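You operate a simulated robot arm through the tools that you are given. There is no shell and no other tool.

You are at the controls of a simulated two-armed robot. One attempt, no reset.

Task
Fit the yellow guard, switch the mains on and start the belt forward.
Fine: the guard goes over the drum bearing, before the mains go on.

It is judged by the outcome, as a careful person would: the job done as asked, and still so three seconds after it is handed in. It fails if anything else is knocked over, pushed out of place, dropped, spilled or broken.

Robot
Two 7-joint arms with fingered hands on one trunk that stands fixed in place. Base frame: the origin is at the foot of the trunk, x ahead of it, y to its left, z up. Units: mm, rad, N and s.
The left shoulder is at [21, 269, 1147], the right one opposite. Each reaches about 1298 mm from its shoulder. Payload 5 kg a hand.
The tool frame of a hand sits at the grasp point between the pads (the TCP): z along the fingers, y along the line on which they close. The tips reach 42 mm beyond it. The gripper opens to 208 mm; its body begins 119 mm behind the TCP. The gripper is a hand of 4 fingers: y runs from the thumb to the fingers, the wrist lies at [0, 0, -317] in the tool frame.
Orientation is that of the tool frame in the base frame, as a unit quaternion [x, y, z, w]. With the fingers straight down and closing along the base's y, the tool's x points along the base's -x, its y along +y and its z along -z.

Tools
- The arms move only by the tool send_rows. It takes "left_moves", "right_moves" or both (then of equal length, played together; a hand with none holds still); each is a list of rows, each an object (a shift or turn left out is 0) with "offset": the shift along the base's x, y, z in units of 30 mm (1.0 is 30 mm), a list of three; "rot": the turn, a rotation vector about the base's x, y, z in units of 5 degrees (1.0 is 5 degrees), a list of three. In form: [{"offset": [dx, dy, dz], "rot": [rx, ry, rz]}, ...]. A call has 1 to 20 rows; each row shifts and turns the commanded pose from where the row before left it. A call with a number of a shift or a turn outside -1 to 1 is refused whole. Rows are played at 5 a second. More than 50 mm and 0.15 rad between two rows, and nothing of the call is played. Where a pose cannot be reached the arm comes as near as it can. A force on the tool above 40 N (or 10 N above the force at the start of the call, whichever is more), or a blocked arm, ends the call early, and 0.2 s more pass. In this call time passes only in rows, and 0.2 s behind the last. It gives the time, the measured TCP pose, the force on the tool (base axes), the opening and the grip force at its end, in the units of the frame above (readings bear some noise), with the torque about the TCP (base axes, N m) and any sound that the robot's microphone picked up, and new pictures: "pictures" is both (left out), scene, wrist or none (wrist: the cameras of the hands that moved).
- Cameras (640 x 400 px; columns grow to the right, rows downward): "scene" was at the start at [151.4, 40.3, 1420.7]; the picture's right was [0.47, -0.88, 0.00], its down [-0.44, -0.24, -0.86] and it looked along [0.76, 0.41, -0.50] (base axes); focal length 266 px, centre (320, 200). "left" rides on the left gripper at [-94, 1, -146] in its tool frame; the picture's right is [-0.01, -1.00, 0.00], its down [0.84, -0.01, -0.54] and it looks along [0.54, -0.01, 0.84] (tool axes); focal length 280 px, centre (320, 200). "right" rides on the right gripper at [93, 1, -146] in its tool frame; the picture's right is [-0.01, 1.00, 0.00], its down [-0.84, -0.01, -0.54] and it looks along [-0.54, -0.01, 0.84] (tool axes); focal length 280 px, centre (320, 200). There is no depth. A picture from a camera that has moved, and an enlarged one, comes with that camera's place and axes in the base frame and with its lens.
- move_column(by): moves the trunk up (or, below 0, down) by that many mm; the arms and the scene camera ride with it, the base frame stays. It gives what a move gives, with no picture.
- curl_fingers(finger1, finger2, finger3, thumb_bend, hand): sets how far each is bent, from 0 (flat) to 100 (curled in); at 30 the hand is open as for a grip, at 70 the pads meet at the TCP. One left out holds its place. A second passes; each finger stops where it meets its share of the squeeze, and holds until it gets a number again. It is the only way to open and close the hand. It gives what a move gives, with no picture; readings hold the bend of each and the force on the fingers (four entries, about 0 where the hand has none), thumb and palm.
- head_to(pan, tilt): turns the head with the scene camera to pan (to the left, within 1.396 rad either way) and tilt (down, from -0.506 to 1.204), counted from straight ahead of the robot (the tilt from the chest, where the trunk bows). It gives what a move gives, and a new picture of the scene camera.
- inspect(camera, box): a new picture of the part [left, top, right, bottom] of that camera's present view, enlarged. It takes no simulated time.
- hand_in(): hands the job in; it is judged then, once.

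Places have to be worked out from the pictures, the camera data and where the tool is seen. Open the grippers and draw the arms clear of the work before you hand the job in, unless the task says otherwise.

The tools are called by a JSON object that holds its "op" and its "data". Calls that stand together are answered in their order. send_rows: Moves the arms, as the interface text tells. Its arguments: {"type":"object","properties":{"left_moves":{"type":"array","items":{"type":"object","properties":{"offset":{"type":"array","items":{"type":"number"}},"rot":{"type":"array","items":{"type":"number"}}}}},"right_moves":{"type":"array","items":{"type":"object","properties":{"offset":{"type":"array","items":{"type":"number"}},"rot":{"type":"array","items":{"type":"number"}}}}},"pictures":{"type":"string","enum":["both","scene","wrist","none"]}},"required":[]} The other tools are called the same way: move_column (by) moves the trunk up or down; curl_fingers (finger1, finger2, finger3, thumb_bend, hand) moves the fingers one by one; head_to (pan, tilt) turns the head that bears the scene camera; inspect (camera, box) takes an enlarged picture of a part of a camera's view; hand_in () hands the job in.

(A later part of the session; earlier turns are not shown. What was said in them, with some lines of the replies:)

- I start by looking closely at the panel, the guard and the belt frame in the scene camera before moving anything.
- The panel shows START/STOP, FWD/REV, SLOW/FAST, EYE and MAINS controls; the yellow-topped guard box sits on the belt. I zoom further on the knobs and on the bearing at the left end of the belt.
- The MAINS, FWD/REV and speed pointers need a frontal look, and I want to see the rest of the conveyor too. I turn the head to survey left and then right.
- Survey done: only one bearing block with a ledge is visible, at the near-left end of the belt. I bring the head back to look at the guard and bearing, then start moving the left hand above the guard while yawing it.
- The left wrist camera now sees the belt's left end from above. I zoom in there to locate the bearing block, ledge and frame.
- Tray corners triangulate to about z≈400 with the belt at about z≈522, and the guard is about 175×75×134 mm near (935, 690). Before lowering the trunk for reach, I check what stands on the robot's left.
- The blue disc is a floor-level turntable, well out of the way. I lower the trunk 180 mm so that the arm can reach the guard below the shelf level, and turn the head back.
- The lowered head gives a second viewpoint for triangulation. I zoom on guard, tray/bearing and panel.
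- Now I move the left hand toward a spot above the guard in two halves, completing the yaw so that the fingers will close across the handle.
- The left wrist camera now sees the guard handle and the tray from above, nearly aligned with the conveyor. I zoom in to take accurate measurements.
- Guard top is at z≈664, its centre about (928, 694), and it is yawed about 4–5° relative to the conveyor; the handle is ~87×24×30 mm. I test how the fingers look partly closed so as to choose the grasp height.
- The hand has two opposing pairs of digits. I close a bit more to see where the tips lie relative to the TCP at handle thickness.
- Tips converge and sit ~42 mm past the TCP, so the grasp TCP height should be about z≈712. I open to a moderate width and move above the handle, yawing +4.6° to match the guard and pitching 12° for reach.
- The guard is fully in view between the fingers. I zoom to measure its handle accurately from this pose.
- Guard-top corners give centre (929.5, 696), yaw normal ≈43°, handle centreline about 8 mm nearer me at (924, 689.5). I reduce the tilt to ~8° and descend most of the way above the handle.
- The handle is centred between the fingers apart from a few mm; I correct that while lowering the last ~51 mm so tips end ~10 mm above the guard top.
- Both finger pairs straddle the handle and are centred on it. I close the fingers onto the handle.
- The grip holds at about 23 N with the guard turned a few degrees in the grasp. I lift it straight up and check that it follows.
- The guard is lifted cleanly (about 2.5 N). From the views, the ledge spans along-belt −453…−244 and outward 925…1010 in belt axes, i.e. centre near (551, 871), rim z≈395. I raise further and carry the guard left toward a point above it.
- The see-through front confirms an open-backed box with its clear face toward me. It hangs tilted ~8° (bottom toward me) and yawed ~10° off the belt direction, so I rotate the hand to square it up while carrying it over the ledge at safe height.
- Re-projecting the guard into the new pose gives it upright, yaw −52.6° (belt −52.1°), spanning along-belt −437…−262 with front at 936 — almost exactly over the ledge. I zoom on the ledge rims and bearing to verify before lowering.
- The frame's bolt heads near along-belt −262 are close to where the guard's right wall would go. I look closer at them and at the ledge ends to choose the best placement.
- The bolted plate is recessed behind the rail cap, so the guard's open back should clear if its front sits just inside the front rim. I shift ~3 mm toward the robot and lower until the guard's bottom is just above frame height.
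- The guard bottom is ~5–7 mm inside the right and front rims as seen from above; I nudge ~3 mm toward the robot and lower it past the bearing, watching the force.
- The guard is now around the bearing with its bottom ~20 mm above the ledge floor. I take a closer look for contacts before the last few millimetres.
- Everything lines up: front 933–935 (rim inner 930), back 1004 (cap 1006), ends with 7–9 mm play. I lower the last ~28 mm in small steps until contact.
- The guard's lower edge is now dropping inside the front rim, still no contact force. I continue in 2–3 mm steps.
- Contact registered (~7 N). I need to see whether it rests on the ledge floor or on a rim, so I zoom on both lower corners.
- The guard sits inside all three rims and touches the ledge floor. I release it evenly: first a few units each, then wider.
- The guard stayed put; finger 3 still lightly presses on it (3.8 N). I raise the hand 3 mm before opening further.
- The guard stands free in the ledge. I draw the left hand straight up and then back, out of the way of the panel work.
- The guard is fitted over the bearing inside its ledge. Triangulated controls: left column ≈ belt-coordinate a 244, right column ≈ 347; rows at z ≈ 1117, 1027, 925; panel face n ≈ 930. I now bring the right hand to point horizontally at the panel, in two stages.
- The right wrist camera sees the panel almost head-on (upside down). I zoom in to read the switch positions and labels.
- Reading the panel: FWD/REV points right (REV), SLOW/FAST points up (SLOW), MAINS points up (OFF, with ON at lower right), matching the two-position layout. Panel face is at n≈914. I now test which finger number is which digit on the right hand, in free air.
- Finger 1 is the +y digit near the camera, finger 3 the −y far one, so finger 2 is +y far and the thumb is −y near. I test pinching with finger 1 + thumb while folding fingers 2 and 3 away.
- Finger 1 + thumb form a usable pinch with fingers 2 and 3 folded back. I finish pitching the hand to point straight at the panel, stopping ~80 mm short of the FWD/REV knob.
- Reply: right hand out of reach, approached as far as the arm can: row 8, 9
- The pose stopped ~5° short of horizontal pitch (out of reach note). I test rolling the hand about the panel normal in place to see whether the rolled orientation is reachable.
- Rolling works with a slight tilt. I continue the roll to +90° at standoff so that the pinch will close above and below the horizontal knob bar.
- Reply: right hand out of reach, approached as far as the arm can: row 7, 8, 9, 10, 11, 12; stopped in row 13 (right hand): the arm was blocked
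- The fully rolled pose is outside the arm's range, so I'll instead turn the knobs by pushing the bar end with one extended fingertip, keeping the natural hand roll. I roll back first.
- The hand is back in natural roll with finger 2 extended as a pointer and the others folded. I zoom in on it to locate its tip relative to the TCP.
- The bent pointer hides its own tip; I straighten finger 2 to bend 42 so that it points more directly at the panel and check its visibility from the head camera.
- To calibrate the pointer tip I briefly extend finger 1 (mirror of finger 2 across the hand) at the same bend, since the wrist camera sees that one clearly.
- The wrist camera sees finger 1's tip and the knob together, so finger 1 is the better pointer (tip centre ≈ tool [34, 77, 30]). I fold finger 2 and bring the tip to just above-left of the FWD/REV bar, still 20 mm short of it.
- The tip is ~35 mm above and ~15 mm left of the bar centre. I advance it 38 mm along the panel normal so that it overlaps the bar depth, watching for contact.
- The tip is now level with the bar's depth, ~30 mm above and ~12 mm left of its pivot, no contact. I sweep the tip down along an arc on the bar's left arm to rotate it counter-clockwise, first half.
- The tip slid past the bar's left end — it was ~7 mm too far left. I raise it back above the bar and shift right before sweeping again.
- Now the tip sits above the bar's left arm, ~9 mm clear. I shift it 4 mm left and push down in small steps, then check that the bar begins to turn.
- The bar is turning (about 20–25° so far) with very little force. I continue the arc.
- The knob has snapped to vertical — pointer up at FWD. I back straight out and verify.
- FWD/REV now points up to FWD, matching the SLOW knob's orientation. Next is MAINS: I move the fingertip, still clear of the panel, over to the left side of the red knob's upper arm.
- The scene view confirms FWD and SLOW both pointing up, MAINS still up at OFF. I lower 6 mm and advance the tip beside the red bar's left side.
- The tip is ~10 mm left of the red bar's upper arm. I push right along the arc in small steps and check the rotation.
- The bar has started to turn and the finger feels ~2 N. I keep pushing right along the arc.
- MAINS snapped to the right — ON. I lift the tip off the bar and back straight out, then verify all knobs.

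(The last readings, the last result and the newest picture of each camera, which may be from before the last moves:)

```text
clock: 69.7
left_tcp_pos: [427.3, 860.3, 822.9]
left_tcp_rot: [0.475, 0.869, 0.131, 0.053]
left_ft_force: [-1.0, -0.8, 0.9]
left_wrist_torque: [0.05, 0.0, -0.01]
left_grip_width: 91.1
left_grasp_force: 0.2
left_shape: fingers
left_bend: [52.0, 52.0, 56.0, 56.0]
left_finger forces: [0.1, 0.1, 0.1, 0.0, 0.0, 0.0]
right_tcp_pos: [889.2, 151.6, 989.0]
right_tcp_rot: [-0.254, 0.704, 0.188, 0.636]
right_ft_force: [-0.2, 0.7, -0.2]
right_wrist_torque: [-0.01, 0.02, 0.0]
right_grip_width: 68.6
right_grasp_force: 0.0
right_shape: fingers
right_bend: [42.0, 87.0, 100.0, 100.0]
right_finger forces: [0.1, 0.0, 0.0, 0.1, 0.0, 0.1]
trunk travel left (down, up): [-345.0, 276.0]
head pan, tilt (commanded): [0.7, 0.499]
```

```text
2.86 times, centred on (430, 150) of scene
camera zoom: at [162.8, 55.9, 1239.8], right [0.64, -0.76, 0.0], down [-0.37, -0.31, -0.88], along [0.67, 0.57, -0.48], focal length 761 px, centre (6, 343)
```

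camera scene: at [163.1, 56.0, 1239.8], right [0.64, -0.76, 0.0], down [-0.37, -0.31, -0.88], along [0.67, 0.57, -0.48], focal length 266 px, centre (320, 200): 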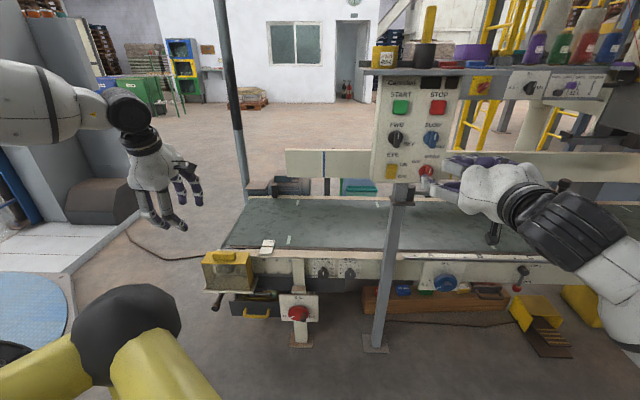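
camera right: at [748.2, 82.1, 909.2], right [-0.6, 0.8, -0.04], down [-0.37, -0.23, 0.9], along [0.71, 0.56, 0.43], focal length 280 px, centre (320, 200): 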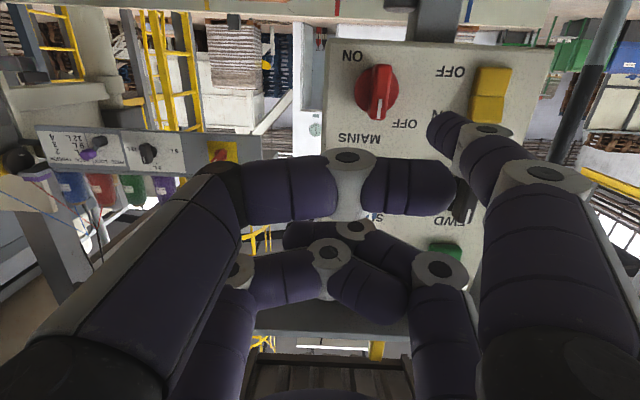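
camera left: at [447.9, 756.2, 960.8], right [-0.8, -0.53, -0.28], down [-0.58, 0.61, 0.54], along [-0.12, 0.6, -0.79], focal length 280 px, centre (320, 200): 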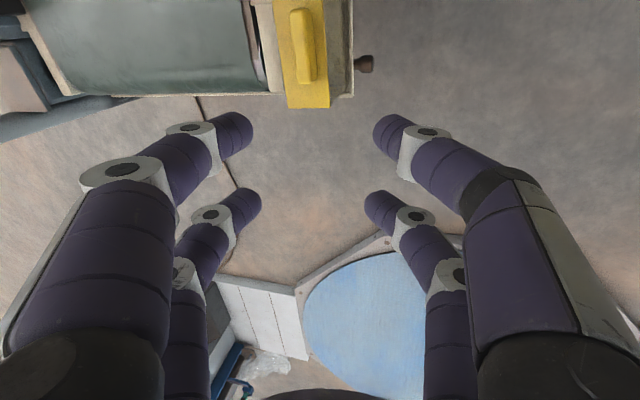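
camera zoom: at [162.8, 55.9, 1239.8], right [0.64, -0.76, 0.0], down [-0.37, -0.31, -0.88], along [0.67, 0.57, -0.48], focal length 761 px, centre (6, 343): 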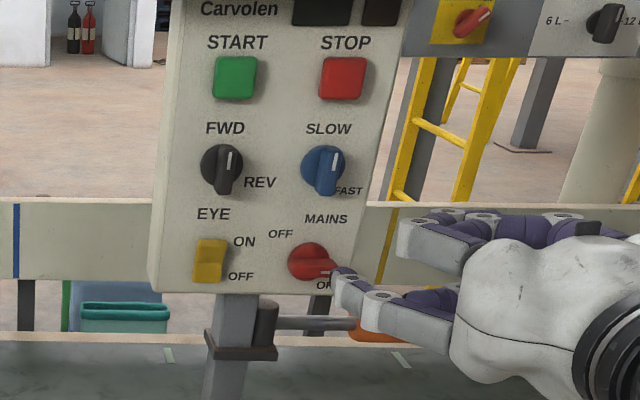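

MAINS is ON and FWD is set. For START, the pointer must not bring folded fingers near the shelf or other controls, so I switch to finger 2 as pointer with finger 1 fully folded first, then the thumb.

{"op": "curl_fingers", "data": {"hand": "right", "thumb_bend": 40, "finger2": 42}}

{"op": "curl_fingers", "data": {"hand": "right", "finger1": 100}}

{"op": "curl_fingers", "data": {"hand": "right", "thumb_bend": 100, "finger3": 100}}

{"op": "send_rows", "data": {"right_moves": [{"offset": [-0.543, 0.71, 0.8]}, {"offset": [-0.543, 0.71, 0.8]}, {"offset": [-0.543, 0.71, 0.8]}, {"offset": [-0.543, 0.71, 0.8]}, {"offset": [0, 0, 0]}]}}

{"op": "inspect", "data": {"camera": "scene", "box": [370, 60, 490, 200]}}

```text
clock: 70.7
left_tcp_pos: [425.8, 860.3, 821.8]
left_tcp_rot: [0.475, 0.868, 0.131, 0.052]
left_ft_force: [0.0, -0.6, -1.0]
left_wrist_torque: [-0.03, 0.01, 0.01]
left_grip_width: 91.4
left_grasp_force: 0.0
left_shape: fingers
left_bend: [52.0, 52.0, 56.0, 56.0]
left_finger forces: [0.1, 0.1, 0.0, 0.0, 0.0, 0.0]
right_tcp_pos: [889.5, 151.3, 987.5]
right_tcp_rot: [-0.255, 0.704, 0.189, 0.635]
right_ft_force: [1.5, 0.5, 0.2]
right_wrist_torque: [-0.02, -0.01, -0.02]
right_grip_width: 160.6
right_grasp_force: 0.0
right_shape: fingers
right_bend: [42.0, 42.0, 100.0, 40.0]
right_finger forces: [0.0, 0.1, 0.1, 0.0, 0.0, 0.0]
trunk travel left (down, up): [-345.0, 276.0]
head pan, tilt (commanded): [0.7, 0.499]
```

```text
clock: 71.7
left_tcp_pos: [427.1, 860.5, 823.7]
left_tcp_rot: [0.475, 0.869, 0.131, 0.053]
left_ft_force: [0.1, 0.0, -0.2]
left_wrist_torque: [0.0, 0.01, -0.01]
left_grip_width: 91.5
left_grasp_force: 0.1
left_shape: fingers
left_bend: [52.0, 52.0, 56.0, 56.0]
left_finger forces: [0.1, 0.0, 0.0, 0.0, 0.1, 0.1]
right_tcp_pos: [889.3, 151.9, 987.5]
right_tcp_rot: [-0.255, 0.704, 0.189, 0.635]
right_ft_force: [0.1, 0.5, 0.1]
right_wrist_torque: [-0.01, 0.01, 0.02]
right_grip_width: 87.9
right_grasp_force: 0.1
right_shape: fingers
right_bend: [100.0, 42.0, 100.0, 40.0]
right_finger forces: [0.1, 0.0, 0.0, 0.0, 0.1, 0.1]
trunk travel left (down, up): [-345.0, 276.0]
head pan, tilt (commanded): [0.7, 0.499]
```

```text
clock: 72.7
left_tcp_pos: [426.6, 860.1, 822.3]
left_tcp_rot: [0.475, 0.869, 0.131, 0.052]
left_ft_force: [-0.3, 0.0, -0.5]
left_wrist_torque: [-0.01, 0.01, -0.02]
left_grip_width: 91.4
left_grasp_force: 0.0
left_shape: fingers
left_bend: [52.0, 52.0, 56.0, 56.0]
left_finger forces: [0.1, 0.0, 0.0, 0.0, 0.1, 0.1]
right_tcp_pos: [889.1, 151.1, 987.8]
right_tcp_rot: [-0.255, 0.704, 0.189, 0.635]
right_ft_force: [-0.7, -0.1, -0.6]
right_wrist_torque: [0.01, 0.03, -0.02]
right_grip_width: 55.4
right_grasp_force: 0.0
right_shape: fingers
right_bend: [100.0, 42.0, 100.0, 84.0]
right_finger forces: [0.0, 0.1, 0.0, 0.0, 0.0, 0.0]
trunk travel left (down, up): [-345.0, 276.0]
head pan, tilt (commanded): [0.7, 0.499]
```

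```text
clock: 73.9
left_tcp_pos: [427.2, 860.2, 822.7]
left_tcp_rot: [0.477, 0.868, 0.131, 0.052]
left_ft_force: [-0.2, -0.6, 0.2]
left_wrist_torque: [-0.06, -0.01, -0.02]
left_grip_width: 91.4
left_grasp_force: 0.1
left_shape: fingers
left_bend: [52.0, 52.0, 56.0, 56.0]
left_finger forces: [0.1, 0.0, 0.0, 0.1, 0.0, 0.0]
right_tcp_pos: [821.3, 240.0, 1081.9]
right_tcp_rot: [-0.255, 0.704, 0.189, 0.635]
right_ft_force: [0.2, 0.0, -0.3]
right_wrist_torque: [0.0, -0.03, -0.02]
right_grip_width: 55.0
right_grasp_force: 0.0
right_shape: fingers
right_bend: [100.0, 42.0, 100.0, 84.0]
right_finger forces: [0.1, 0.1, 0.0, 0.1, 0.0, 0.0]
trunk travel left (down, up): [-345.0, 276.0]
head pan, tilt (commanded): [0.7, 0.499]
camera scene: at [162.9, 56.4, 1239.6], right [0.64, -0.77, 0.0], down [-0.37, -0.31, -0.88], along [0.67, 0.57, -0.48], focal length 266 px, centre (320, 200)
camera right: at [697.6, 144.0, 1007.1], right [-0.6, 0.8, -0.04], down [-0.37, -0.23, 0.9], along [0.71, 0.55, 0.43], focal length 280 px, centre (320, 200)
```

scene: 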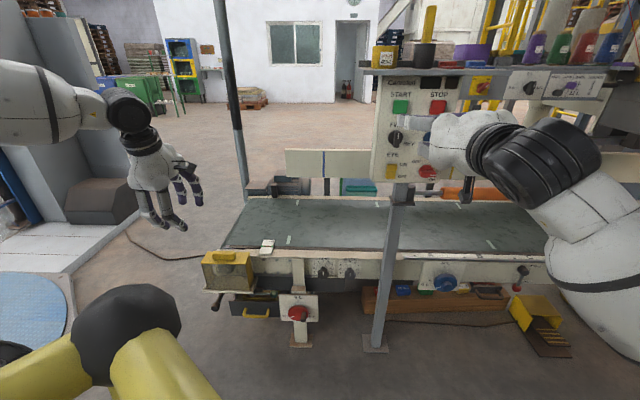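
right: 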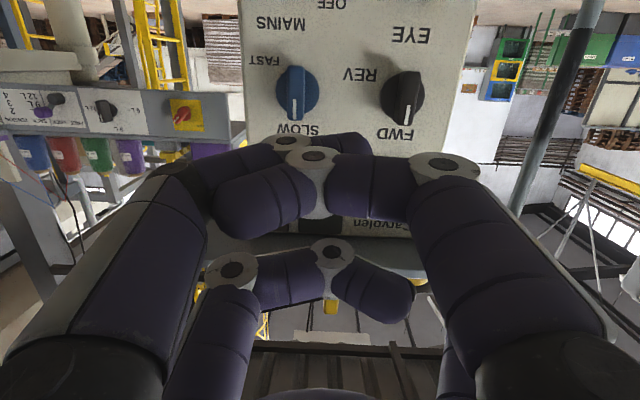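

```text
2.86 times, centred on (430, 130) of scene
camera zoom: at [162.9, 56.4, 1239.6], right [0.64, -0.77, 0.0], down [-0.37, -0.31, -0.88], along [0.67, 0.57, -0.48], focal length 761 px, centre (6, 400)
```

zoom: 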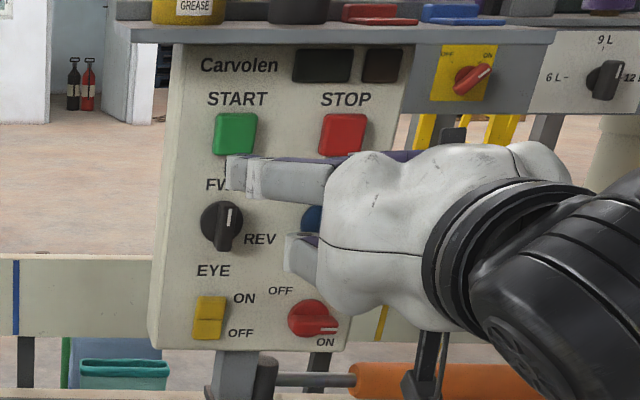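

Finger 2's tip is predicted ~13 mm below START's centre and ~70 mm short. I raise, shift slightly right and advance 60 mm to just before contact, then look.

{"op": "send_rows", "data": {"right_moves": [{"offset": [0.08, -0.1, 0.44]}, {"offset": [0.53, 0.405, 0]}, {"offset": [0.53, 0.405, 0]}, {"offset": [0.53, 0.405, 0]}, {"offset": [0, 0, 0]}], "pictures": "wrist"}}

{"op": "inspect", "data": {"camera": "scene", "box": [375, 80, 455, 170]}}

```text
clock: 75.1
left_tcp_pos: [427.5, 859.9, 823.8]
left_tcp_rot: [0.475, 0.869, 0.13, 0.052]
left_ft_force: [-0.1, -0.2, 1.0]
left_wrist_torque: [-0.03, -0.01, 0.01]
left_grip_width: 91.4
left_grasp_force: 0.1
left_shape: fingers
left_bend: [52.0, 52.0, 56.0, 56.0]
left_finger forces: [0.0, 0.0, 0.1, 0.0, 0.0, 0.0]
right_tcp_pos: [871.1, 274.3, 1097.7]
right_tcp_rot: [-0.255, 0.704, 0.189, 0.635]
right_ft_force: [-0.6, 0.0, 0.1]
right_wrist_torque: [0.01, -0.02, 0.04]
right_grip_width: 55.1
right_grasp_force: 0.0
right_shape: fingers
right_bend: [100.0, 42.0, 100.0, 84.0]
right_finger forces: [0.1, 0.0, 0.0, 0.1, 0.1, 0.0]
trunk travel left (down, up): [-345.0, 276.0]
head pan, tilt (commanded): [0.7, 0.499]
camera right: at [748.4, 177.7, 1023.3], right [-0.6, 0.8, -0.04], down [-0.37, -0.23, 0.9], along [0.71, 0.55, 0.43], focal length 280 px, centre (320, 200)
```

right: 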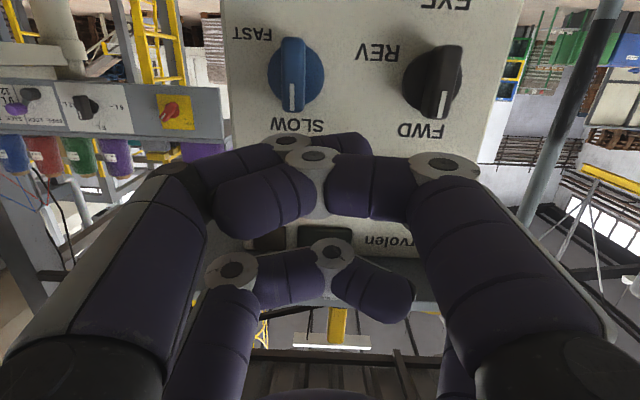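

```text
4.44 times, centred on (415, 125) of scene
camera zoom: at [163.2, 56.4, 1239.7], right [0.64, -0.77, 0.0], down [-0.37, -0.31, -0.88], along [0.67, 0.57, -0.48], focal length 1183 px, centre (-102, 533)
```

zoom: 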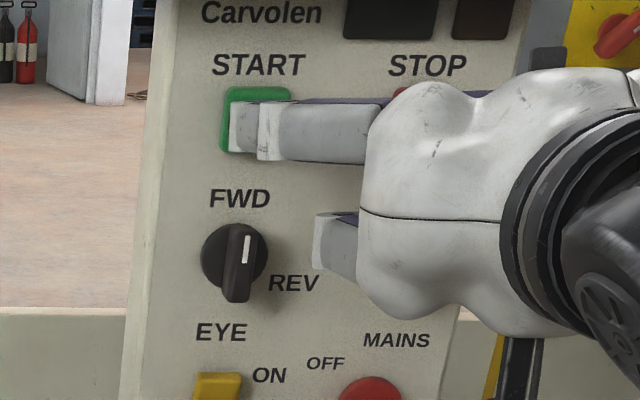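

Finger 2 is lined up with START, about 10 mm short. I advance in small steps and watch for contact force and sound.

{"op": "send_rows", "data": {"right_moves": [{"offset": [0.132, 0.101, 0]}, {"offset": [0.132, 0.101, 0]}, {"offset": [0, 0, 0]}], "pictures": "none"}}

{"op": "inspect", "data": {"camera": "scene", "box": [375, 80, 455, 170]}}

```text
clock: 75.9
left_tcp_pos: [427.2, 858.7, 823.4]
left_tcp_rot: [0.476, 0.868, 0.131, 0.053]
left_ft_force: [0.7, 0.5, -0.6]
left_wrist_torque: [0.02, -0.03, -0.01]
left_grip_width: 91.2
left_grasp_force: 0.0
left_shape: fingers
left_bend: [52.0, 52.0, 56.0, 56.0]
left_finger forces: [0.0, 0.0, 0.1, 0.1, 0.0, 0.0]
right_tcp_pos: [878.8, 278.9, 1098.2]
right_tcp_rot: [-0.255, 0.704, 0.189, 0.635]
right_ft_force: [-10.3, -10.4, -3.1]
right_wrist_torque: [0.06, -0.31, 1.27]
right_grip_width: 55.2
right_grasp_force: 7.8
right_shape: fingers
right_bend: [100.0, 42.0, 100.0, 84.0]
right_finger forces: [0.1, 14.7, 0.0, 0.1, 0.1, 0.0]
trunk travel left (down, up): [-345.0, 276.0]
head pan, tilt (commanded): [0.7, 0.499]
heard: click
```

```text
4.44 times, centred on (415, 125) of scene
camera zoom: at [162.5, 55.5, 1239.9], right [0.64, -0.77, 0.0], down [-0.37, -0.31, -0.88], along [0.67, 0.57, -0.48], focal length 1183 px, centre (-102, 533)
```

zoom: 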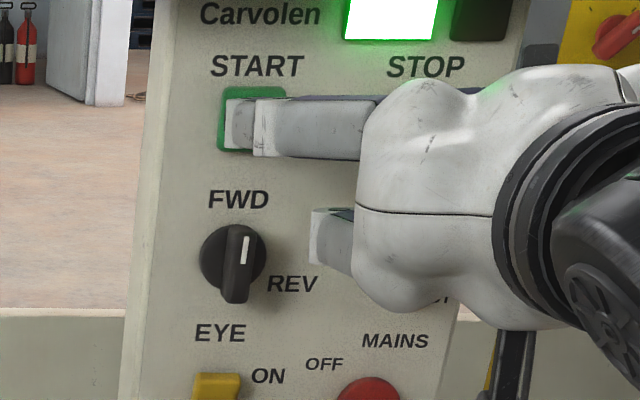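

A click was heard and the indicator window lit green: the belt has started. I back the finger straight off the button.

{"op": "send_rows", "data": {"right_moves": [{"offset": [-0.4, -0.3, 0]}, {"offset": [-0.7, -0.54, 0]}, {"offset": [-0.8, -0.6, 0]}, {"offset": [-0.8, -0.6, 0]}, {"offset": [0, 0, 0]}]}}

{"op": "inspect", "data": {"camera": "scene", "box": [370, 60, 490, 200]}}

{"op": "inspect", "data": {"camera": "scene", "box": [190, 170, 390, 310]}}

```text
clock: 77.1
left_tcp_pos: [427.0, 860.3, 824.4]
left_tcp_rot: [0.475, 0.869, 0.131, 0.052]
left_ft_force: [-0.8, -0.6, 0.0]
left_wrist_torque: [0.04, 0.0, -0.03]
left_grip_width: 91.3
left_grasp_force: 0.1
left_shape: fingers
left_bend: [52.0, 52.0, 56.0, 56.0]
left_finger forces: [0.0, 0.0, 0.0, 0.0, 0.0, 0.0]
right_tcp_pos: [799.3, 215.9, 1098.2]
right_tcp_rot: [-0.255, 0.704, 0.189, 0.635]
right_ft_force: [0.1, 0.1, 0.5]
right_wrist_torque: [0.0, 0.03, 0.03]
right_grip_width: 55.0
right_grasp_force: 0.0
right_shape: fingers
right_bend: [100.0, 42.0, 100.0, 85.0]
right_finger forces: [0.0, 0.1, 0.1, 0.1, 0.0, 0.1]
trunk travel left (down, up): [-345.0, 276.0]
head pan, tilt (commanded): [0.7, 0.499]
camera scene: at [162.8, 55.9, 1239.8], right [0.64, -0.76, 0.0], down [-0.37, -0.31, -0.88], along [0.67, 0.57, -0.48], focal length 266 px, centre (320, 200)
camera right: at [676.2, 119.9, 1023.1], right [-0.6, 0.8, -0.04], down [-0.37, -0.23, 0.9], along [0.71, 0.55, 0.43], focal length 280 px, centre (320, 200)
```

scene: 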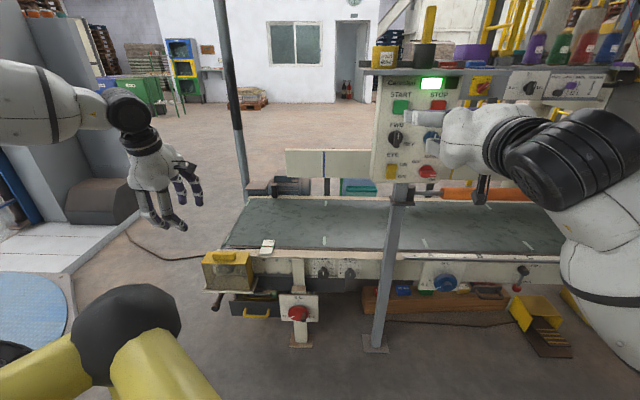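
right: 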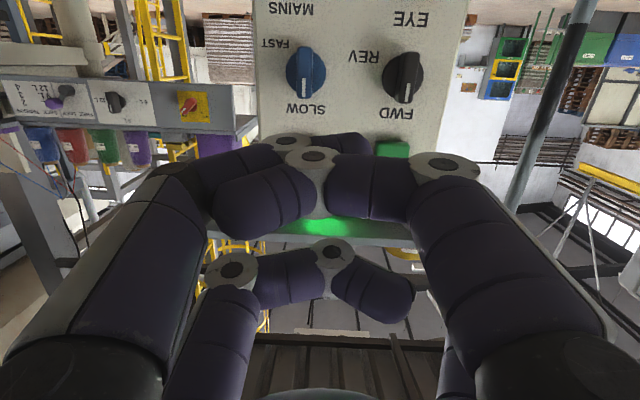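

```text
2.86 times, centred on (430, 130) of scene
camera zoom: at [162.8, 55.9, 1239.8], right [0.64, -0.76, 0.0], down [-0.37, -0.31, -0.88], along [0.67, 0.57, -0.48], focal length 761 px, centre (6, 400)
```

zoom: 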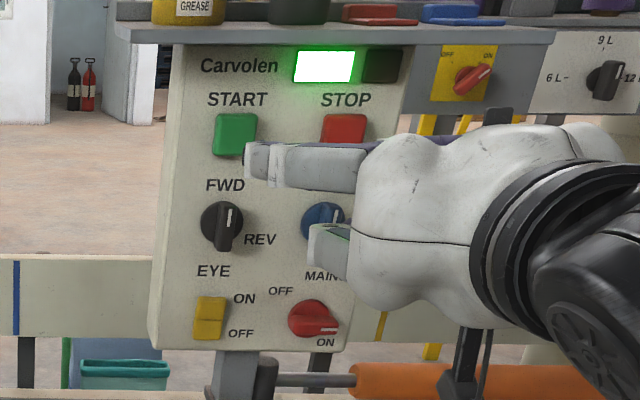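

```text
2.86 times, centred on (290, 240) of scene
camera zoom: at [162.8, 55.9, 1239.8], right [0.64, -0.76, 0.0], down [-0.37, -0.31, -0.88], along [0.67, 0.57, -0.48], focal length 761 px, centre (406, 86)
```

zoom: 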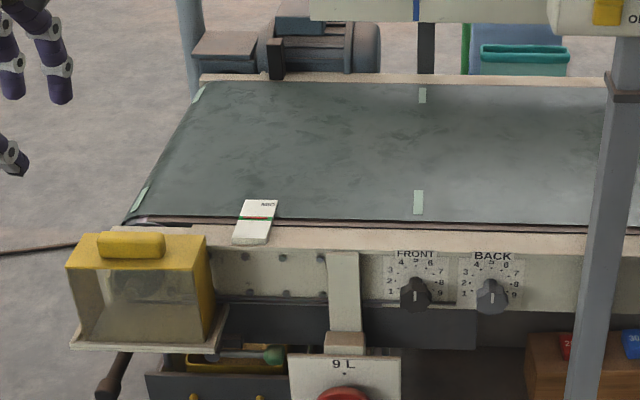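

The belt tape marks have moved, the run light is green and the guard is still in place. I now draw both arms clear and open both hands.

{"op": "send_rows", "data": {"right_moves": [{"offset": [-0.6, -0.46, 0], "rot": [0, 0, 0]}, {"offset": [-0.5, -0.4, -0.1], "rot": [-0.6088, 0.7934, 0]}, {"offset": [-0.45, -0.36, -0.1], "rot": [-0.6088, 0.7934, 0]}, {"offset": [-0.45, -0.36, -0.1], "rot": [-0.6088, 0.7934, 0]}, {"offset": [-0.45, -0.36, -0.1], "rot": [-0.6088, 0.7934, 0]}, {"offset": [-0.45, -0.36, -0.1], "rot": [-0.6088, 0.7934, 0]}, {"offset": [-0.45, -0.36, -0.1], "rot": [-0.6088, 0.7934, 0]}, {"offset": [-0.45, -0.36, -0.1], "rot": [-0.6088, 0.7934, 0]}, {"offset": [-0.45, -0.36, -0.1], "rot": [-0.6088, 0.7934, 0]}], "left_moves": [{"offset": [-0.3, -0.3, 0.7]}, {"offset": [-0.3, -0.5, 0.7]}, {"offset": [-0.2, -0.6, 0.6]}, {"offset": [-0.2, -0.7, 0.5]}, {"offset": [-0.1, -0.7, 0.5]}, {"offset": [0, -0.7, 0.4]}, {"offset": [0, 0, 0]}, {"offset": [0, 0, 0]}, {"offset": [0, 0, 0]}]}}

{"op": "curl_fingers", "data": {"hand": "right", "thumb_bend": 30, "finger2": 30}}

{"op": "curl_fingers", "data": {"hand": "right", "finger1": 30, "finger3": 30}}

{"op": "curl_fingers", "data": {"hand": "left", "finger1": 30, "finger2": 30, "finger3": 30, "thumb_bend": 30}}

{"op": "inspect", "data": {"camera": "scene", "box": [0, 0, 640, 400]}}

```text
clock: 79.1
left_tcp_pos: [393.6, 754.2, 925.3]
left_tcp_rot: [0.475, 0.869, 0.131, 0.052]
left_ft_force: [0.3, -0.1, 0.2]
left_wrist_torque: [0.03, -0.02, -0.02]
left_grip_width: 91.5
left_grasp_force: 0.0
left_shape: fingers
left_bend: [52.0, 52.0, 56.0, 56.0]
left_finger forces: [0.0, 0.1, 0.1, 0.0, 0.0, 0.0]
right_tcp_pos: [672.0, 114.1, 1074.3]
right_tcp_rot: [-0.32, 0.874, 0.1, 0.352]
right_ft_force: [0.0, -0.5, -0.5]
right_wrist_torque: [0.04, -0.02, 0.02]
right_grip_width: 55.5
right_grasp_force: 0.1
right_shape: fingers
right_bend: [100.0, 42.0, 100.0, 85.0]
right_finger forces: [0.0, 0.0, 0.1, 0.1, 0.0, 0.0]
trunk travel left (down, up): [-345.0, 276.0]
head pan, tilt (commanded): [0.7, 0.499]
camera scene: at [162.7, 55.8, 1239.9], right [0.64, -0.76, 0.0], down [-0.37, -0.31, -0.88], along [0.67, 0.57, -0.48], focal length 266 px, centre (320, 200)
camera right: at [538.7, 9.8, 1117.5], right [-0.62, 0.78, -0.04], down [0.17, 0.19, 0.97], along [0.76, 0.59, -0.25], focal length 280 px, centre (320, 200)
camera left: at [414.5, 650.0, 1063.5], right [-0.8, -0.53, -0.28], down [-0.58, 0.61, 0.54], along [-0.12, 0.6, -0.79], focal length 280 px, centre (320, 200)
```

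scene: 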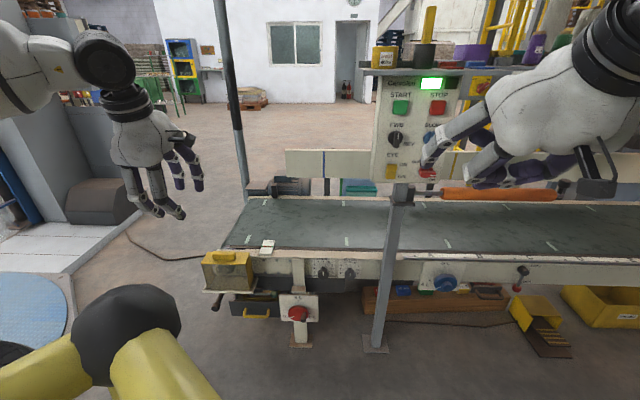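
right: 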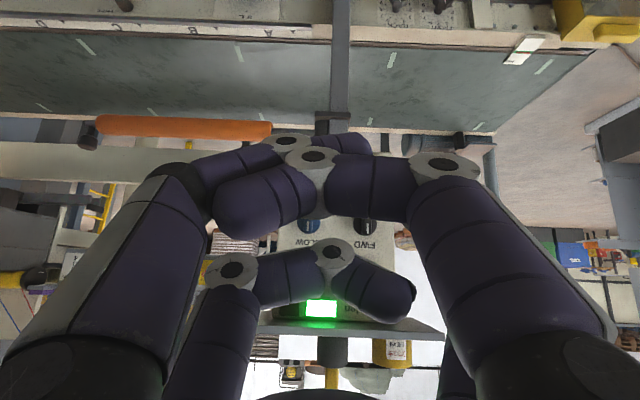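
left: 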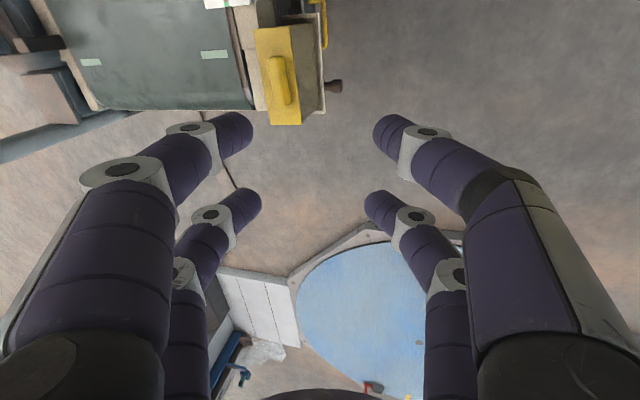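

```text
clock: 80.1
left_tcp_pos: [394.0, 754.8, 925.4]
left_tcp_rot: [0.475, 0.869, 0.131, 0.053]
left_ft_force: [0.2, 0.0, -0.4]
left_wrist_torque: [0.02, 0.0, -0.02]
left_grip_width: 91.1
left_grasp_force: 0.0
left_shape: fingers
left_bend: [52.0, 52.0, 56.0, 56.0]
left_finger forces: [0.0, 0.0, 0.0, 0.1, 0.0, 0.0]
right_tcp_pos: [671.7, 113.7, 1072.8]
right_tcp_rot: [-0.321, 0.874, 0.1, 0.352]
right_ft_force: [0.2, -0.7, 0.0]
right_wrist_torque: [0.0, 0.0, 0.01]
right_grip_width: 98.7
right_grasp_force: 0.1
right_shape: fingers
right_bend: [100.0, 30.0, 100.0, 30.0]
right_finger forces: [0.0, 0.0, 0.0, 0.0, 0.0, 0.0]
trunk travel left (down, up): [-345.0, 276.0]
head pan, tilt (commanded): [0.7, 0.499]
```

```text
clock: 81.1
left_tcp_pos: [393.8, 753.6, 925.3]
left_tcp_rot: [0.476, 0.868, 0.13, 0.052]
left_ft_force: [0.2, -0.5, 1.2]
left_wrist_torque: [-0.01, 0.03, 0.0]
left_grip_width: 91.3
left_grasp_force: 0.1
left_shape: fingers
left_bend: [52.0, 52.0, 56.0, 56.0]
left_finger forces: [0.0, 0.1, 0.0, 0.0, 0.0, 0.1]
right_tcp_pos: [671.6, 114.5, 1073.9]
right_tcp_rot: [-0.32, 0.874, 0.1, 0.352]
right_ft_force: [0.5, 0.8, 0.1]
right_wrist_torque: [0.01, -0.04, -0.02]
right_grip_width: 218.0
right_grasp_force: 0.0
right_shape: fingers
right_bend: [30.0, 30.0, 30.0, 30.0]
right_finger forces: [0.0, 0.1, 0.0, 0.0, 0.1, 0.0]
trunk travel left (down, up): [-345.0, 276.0]
head pan, tilt (commanded): [0.7, 0.499]
```

```text
clock: 82.1
left_tcp_pos: [394.1, 754.1, 925.0]
left_tcp_rot: [0.475, 0.869, 0.131, 0.053]
left_ft_force: [0.1, 0.6, -1.0]
left_wrist_torque: [-0.01, -0.02, 0.0]
left_grip_width: 218.1
left_grasp_force: 0.1
left_shape: fingers
left_bend: [30.0, 30.0, 30.0, 30.0]
left_finger forces: [0.0, 0.1, 0.1, 0.0, 0.0, 0.1]
right_tcp_pos: [671.1, 114.4, 1073.4]
right_tcp_rot: [-0.32, 0.874, 0.1, 0.352]
right_ft_force: [0.1, 0.3, -0.9]
right_wrist_torque: [0.03, 0.03, 0.02]
right_grip_width: 218.1
right_grasp_force: 0.2
right_shape: fingers
right_bend: [30.0, 30.0, 30.0, 30.0]
right_finger forces: [0.1, 0.0, 0.0, 0.0, 0.0, 0.0]
trunk travel left (down, up): [-345.0, 276.0]
head pan, tilt (commanded): [0.7, 0.499]
```

```text
1.00 times, centred on (320, 200) of scene (not enlarged: the box is as wide or as high as the picture)
camera zoom: at [163.0, 56.2, 1239.8], right [0.64, -0.76, 0.0], down [-0.37, -0.31, -0.88], along [0.67, 0.57, -0.48], focal length 266 px, centre (320, 200)
```

zoom: 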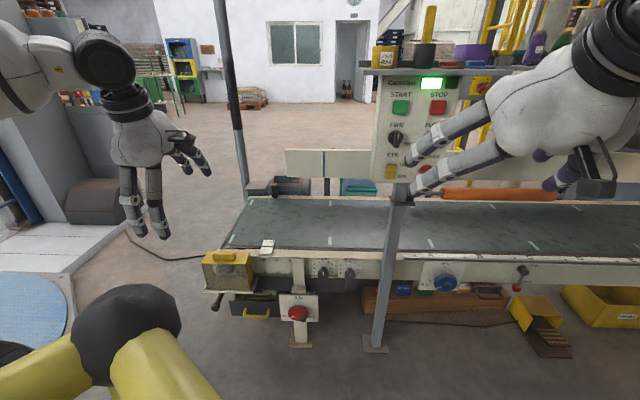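

The belt is running and both hands are open. I draw the right arm fully back to its starting posture and take a last look at the panel and guard.

{"op": "send_rows", "data": {"right_moves": [{"offset": [-0.37, -0.42, 0], "rot": [-0.6088, 0.7934, 0]}, {"offset": [-0.37, -0.42, 0], "rot": [-0.6088, 0.7934, 0]}, {"offset": [-0.37, -0.42, 0], "rot": [-0.6088, 0.7934, 0]}, {"offset": [-0.37, -0.42, 0], "rot": [-0.6088, 0.7934, 0]}, {"offset": [-0.37, -0.42, 0], "rot": [-0.6088, 0.7934, 0]}, {"offset": [-0.37, -0.42, 0], "rot": [-0.6088, 0.7934, 0]}, {"offset": [-0.37, -0.42, 0], "rot": [-0.6088, 0.7934, 0]}, {"offset": [-0.37, -0.42, 0], "rot": [-0.6088, 0.7934, 0]}], "pictures": "scene"}}

{"op": "send_rows", "data": {"right_moves": [{"offset": [0, 0, 0.05]}], "pictures": "scene"}}

{"op": "inspect", "data": {"camera": "scene", "box": [360, 60, 470, 210]}}

{"op": "inspect", "data": {"camera": "scene", "box": [190, 180, 380, 310]}}

```text
clock: 83.9
left_tcp_pos: [393.3, 754.6, 926.1]
left_tcp_rot: [0.475, 0.869, 0.132, 0.053]
left_ft_force: [-0.1, -0.2, 0.1]
left_wrist_torque: [0.0, -0.05, -0.05]
left_grip_width: 217.9
left_grasp_force: 0.1
left_shape: fingers
left_bend: [30.0, 30.0, 30.0, 30.0]
left_finger forces: [0.0, 0.0, 0.1, 0.0, 0.0, 0.0]
right_tcp_pos: [582.9, 16.5, 1072.6]
right_tcp_rot: [-0.346, 0.938, 0.0, 0.027]
right_ft_force: [-0.5, 0.4, 0.5]
right_wrist_torque: [-0.03, -0.01, 0.0]
right_grip_width: 218.1
right_grasp_force: 0.1
right_shape: fingers
right_bend: [30.0, 30.0, 30.0, 30.0]
right_finger forces: [0.0, 0.0, 0.1, 0.1, 0.0, 0.0]
trunk travel left (down, up): [-345.0, 276.0]
head pan, tilt (commanded): [0.7, 0.499]
camera scene: at [162.9, 56.3, 1239.9], right [0.64, -0.76, 0.0], down [-0.37, -0.31, -0.88], along [0.67, 0.57, -0.48], focal length 266 px, centre (320, 200)
```

scene: 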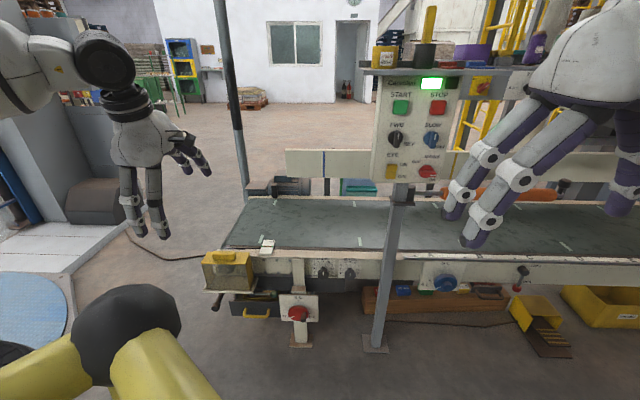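

```text
clock: 84.3
left_tcp_pos: [393.9, 754.6, 924.8]
left_tcp_rot: [0.475, 0.869, 0.131, 0.053]
left_ft_force: [-0.6, 0.5, -0.6]
left_wrist_torque: [-0.01, 0.0, -0.01]
left_grip_width: 218.3
left_grasp_force: 0.2
left_shape: fingers
left_bend: [30.0, 30.0, 30.0, 30.0]
left_finger forces: [0.0, 0.0, 0.0, 0.0, 0.1, 0.1]
right_tcp_pos: [584.4, 16.7, 1075.5]
right_tcp_rot: [-0.347, 0.937, -0.001, 0.027]
right_ft_force: [0.1, 0.0, -0.1]
right_wrist_torque: [0.01, 0.04, 0.02]
right_grip_width: 218.4
right_grasp_force: 0.1
right_shape: fingers
right_bend: [30.0, 30.0, 30.0, 30.0]
right_finger forces: [0.0, 0.0, 0.0, 0.0, 0.0, 0.1]
trunk travel left (down, up): [-345.0, 276.0]
head pan, tilt (commanded): [0.7, 0.499]
camera scene: at [163.0, 56.3, 1239.8], right [0.64, -0.76, 0.0], down [-0.37, -0.31, -0.88], along [0.67, 0.57, -0.48], focal length 266 px, centre (320, 200)
```

scene: 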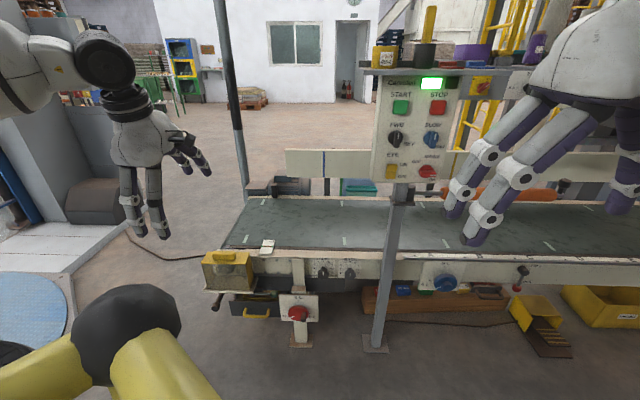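

```text
2.67 times, centred on (415, 135) of scene
camera zoom: at [163.0, 56.3, 1239.8], right [0.64, -0.76, 0.0], down [-0.37, -0.31, -0.88], along [0.67, 0.57, -0.48], focal length 710 px, centre (67, 373)
```

zoom: 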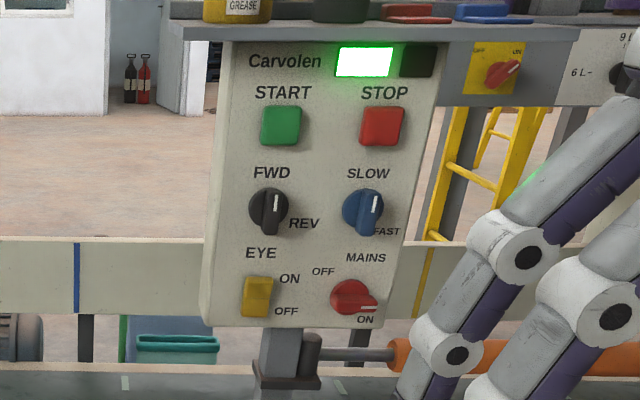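

```text
3.08 times, centred on (285, 245) of scene
camera zoom: at [163.0, 56.3, 1239.8], right [0.64, -0.76, 0.0], down [-0.37, -0.31, -0.88], along [0.67, 0.57, -0.48], focal length 819 px, centre (428, 62)
```

zoom: 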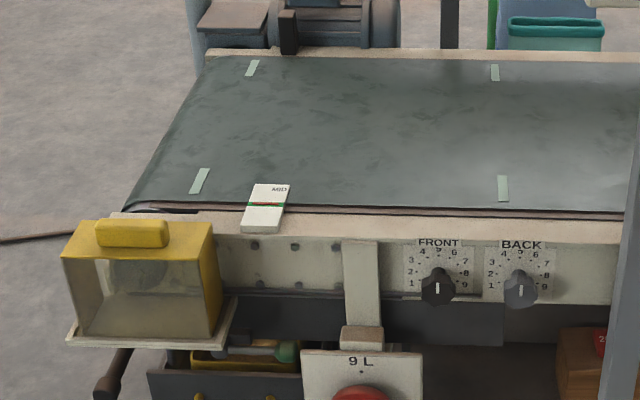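

FWD is selected, MAINS is ON, the run light is green, and the tape marks show the belt running. The guard stands over the drum bearing, and both arms are clear with hands open, so I hand the job in.

{"op": "hand_in", "data": {}}

```text
The job is handed in.
```

The job is handed in. The yellow guard is over the drum bearing, the mains are on, and the belt is running forward.

- **Guard:** it was fitted before the mains went on. It stands inside the rims of the ledge at the belt's left end, with its clear front facing outward and the bearing behind it.
- **Direction:** the FWD/REV switch was on REV, so I turned it to FWD before switching the mains on. The speed switch is still on SLOW and I did not touch the EYE switch.
- **Start:** pressing START gave a click and the panel light turned green. The tape marks show the belt moving toward the left end.
- **Clear of the work:** both hands are open and both arms are drawn back. I saw nothing knocked or moved in the last pictures.
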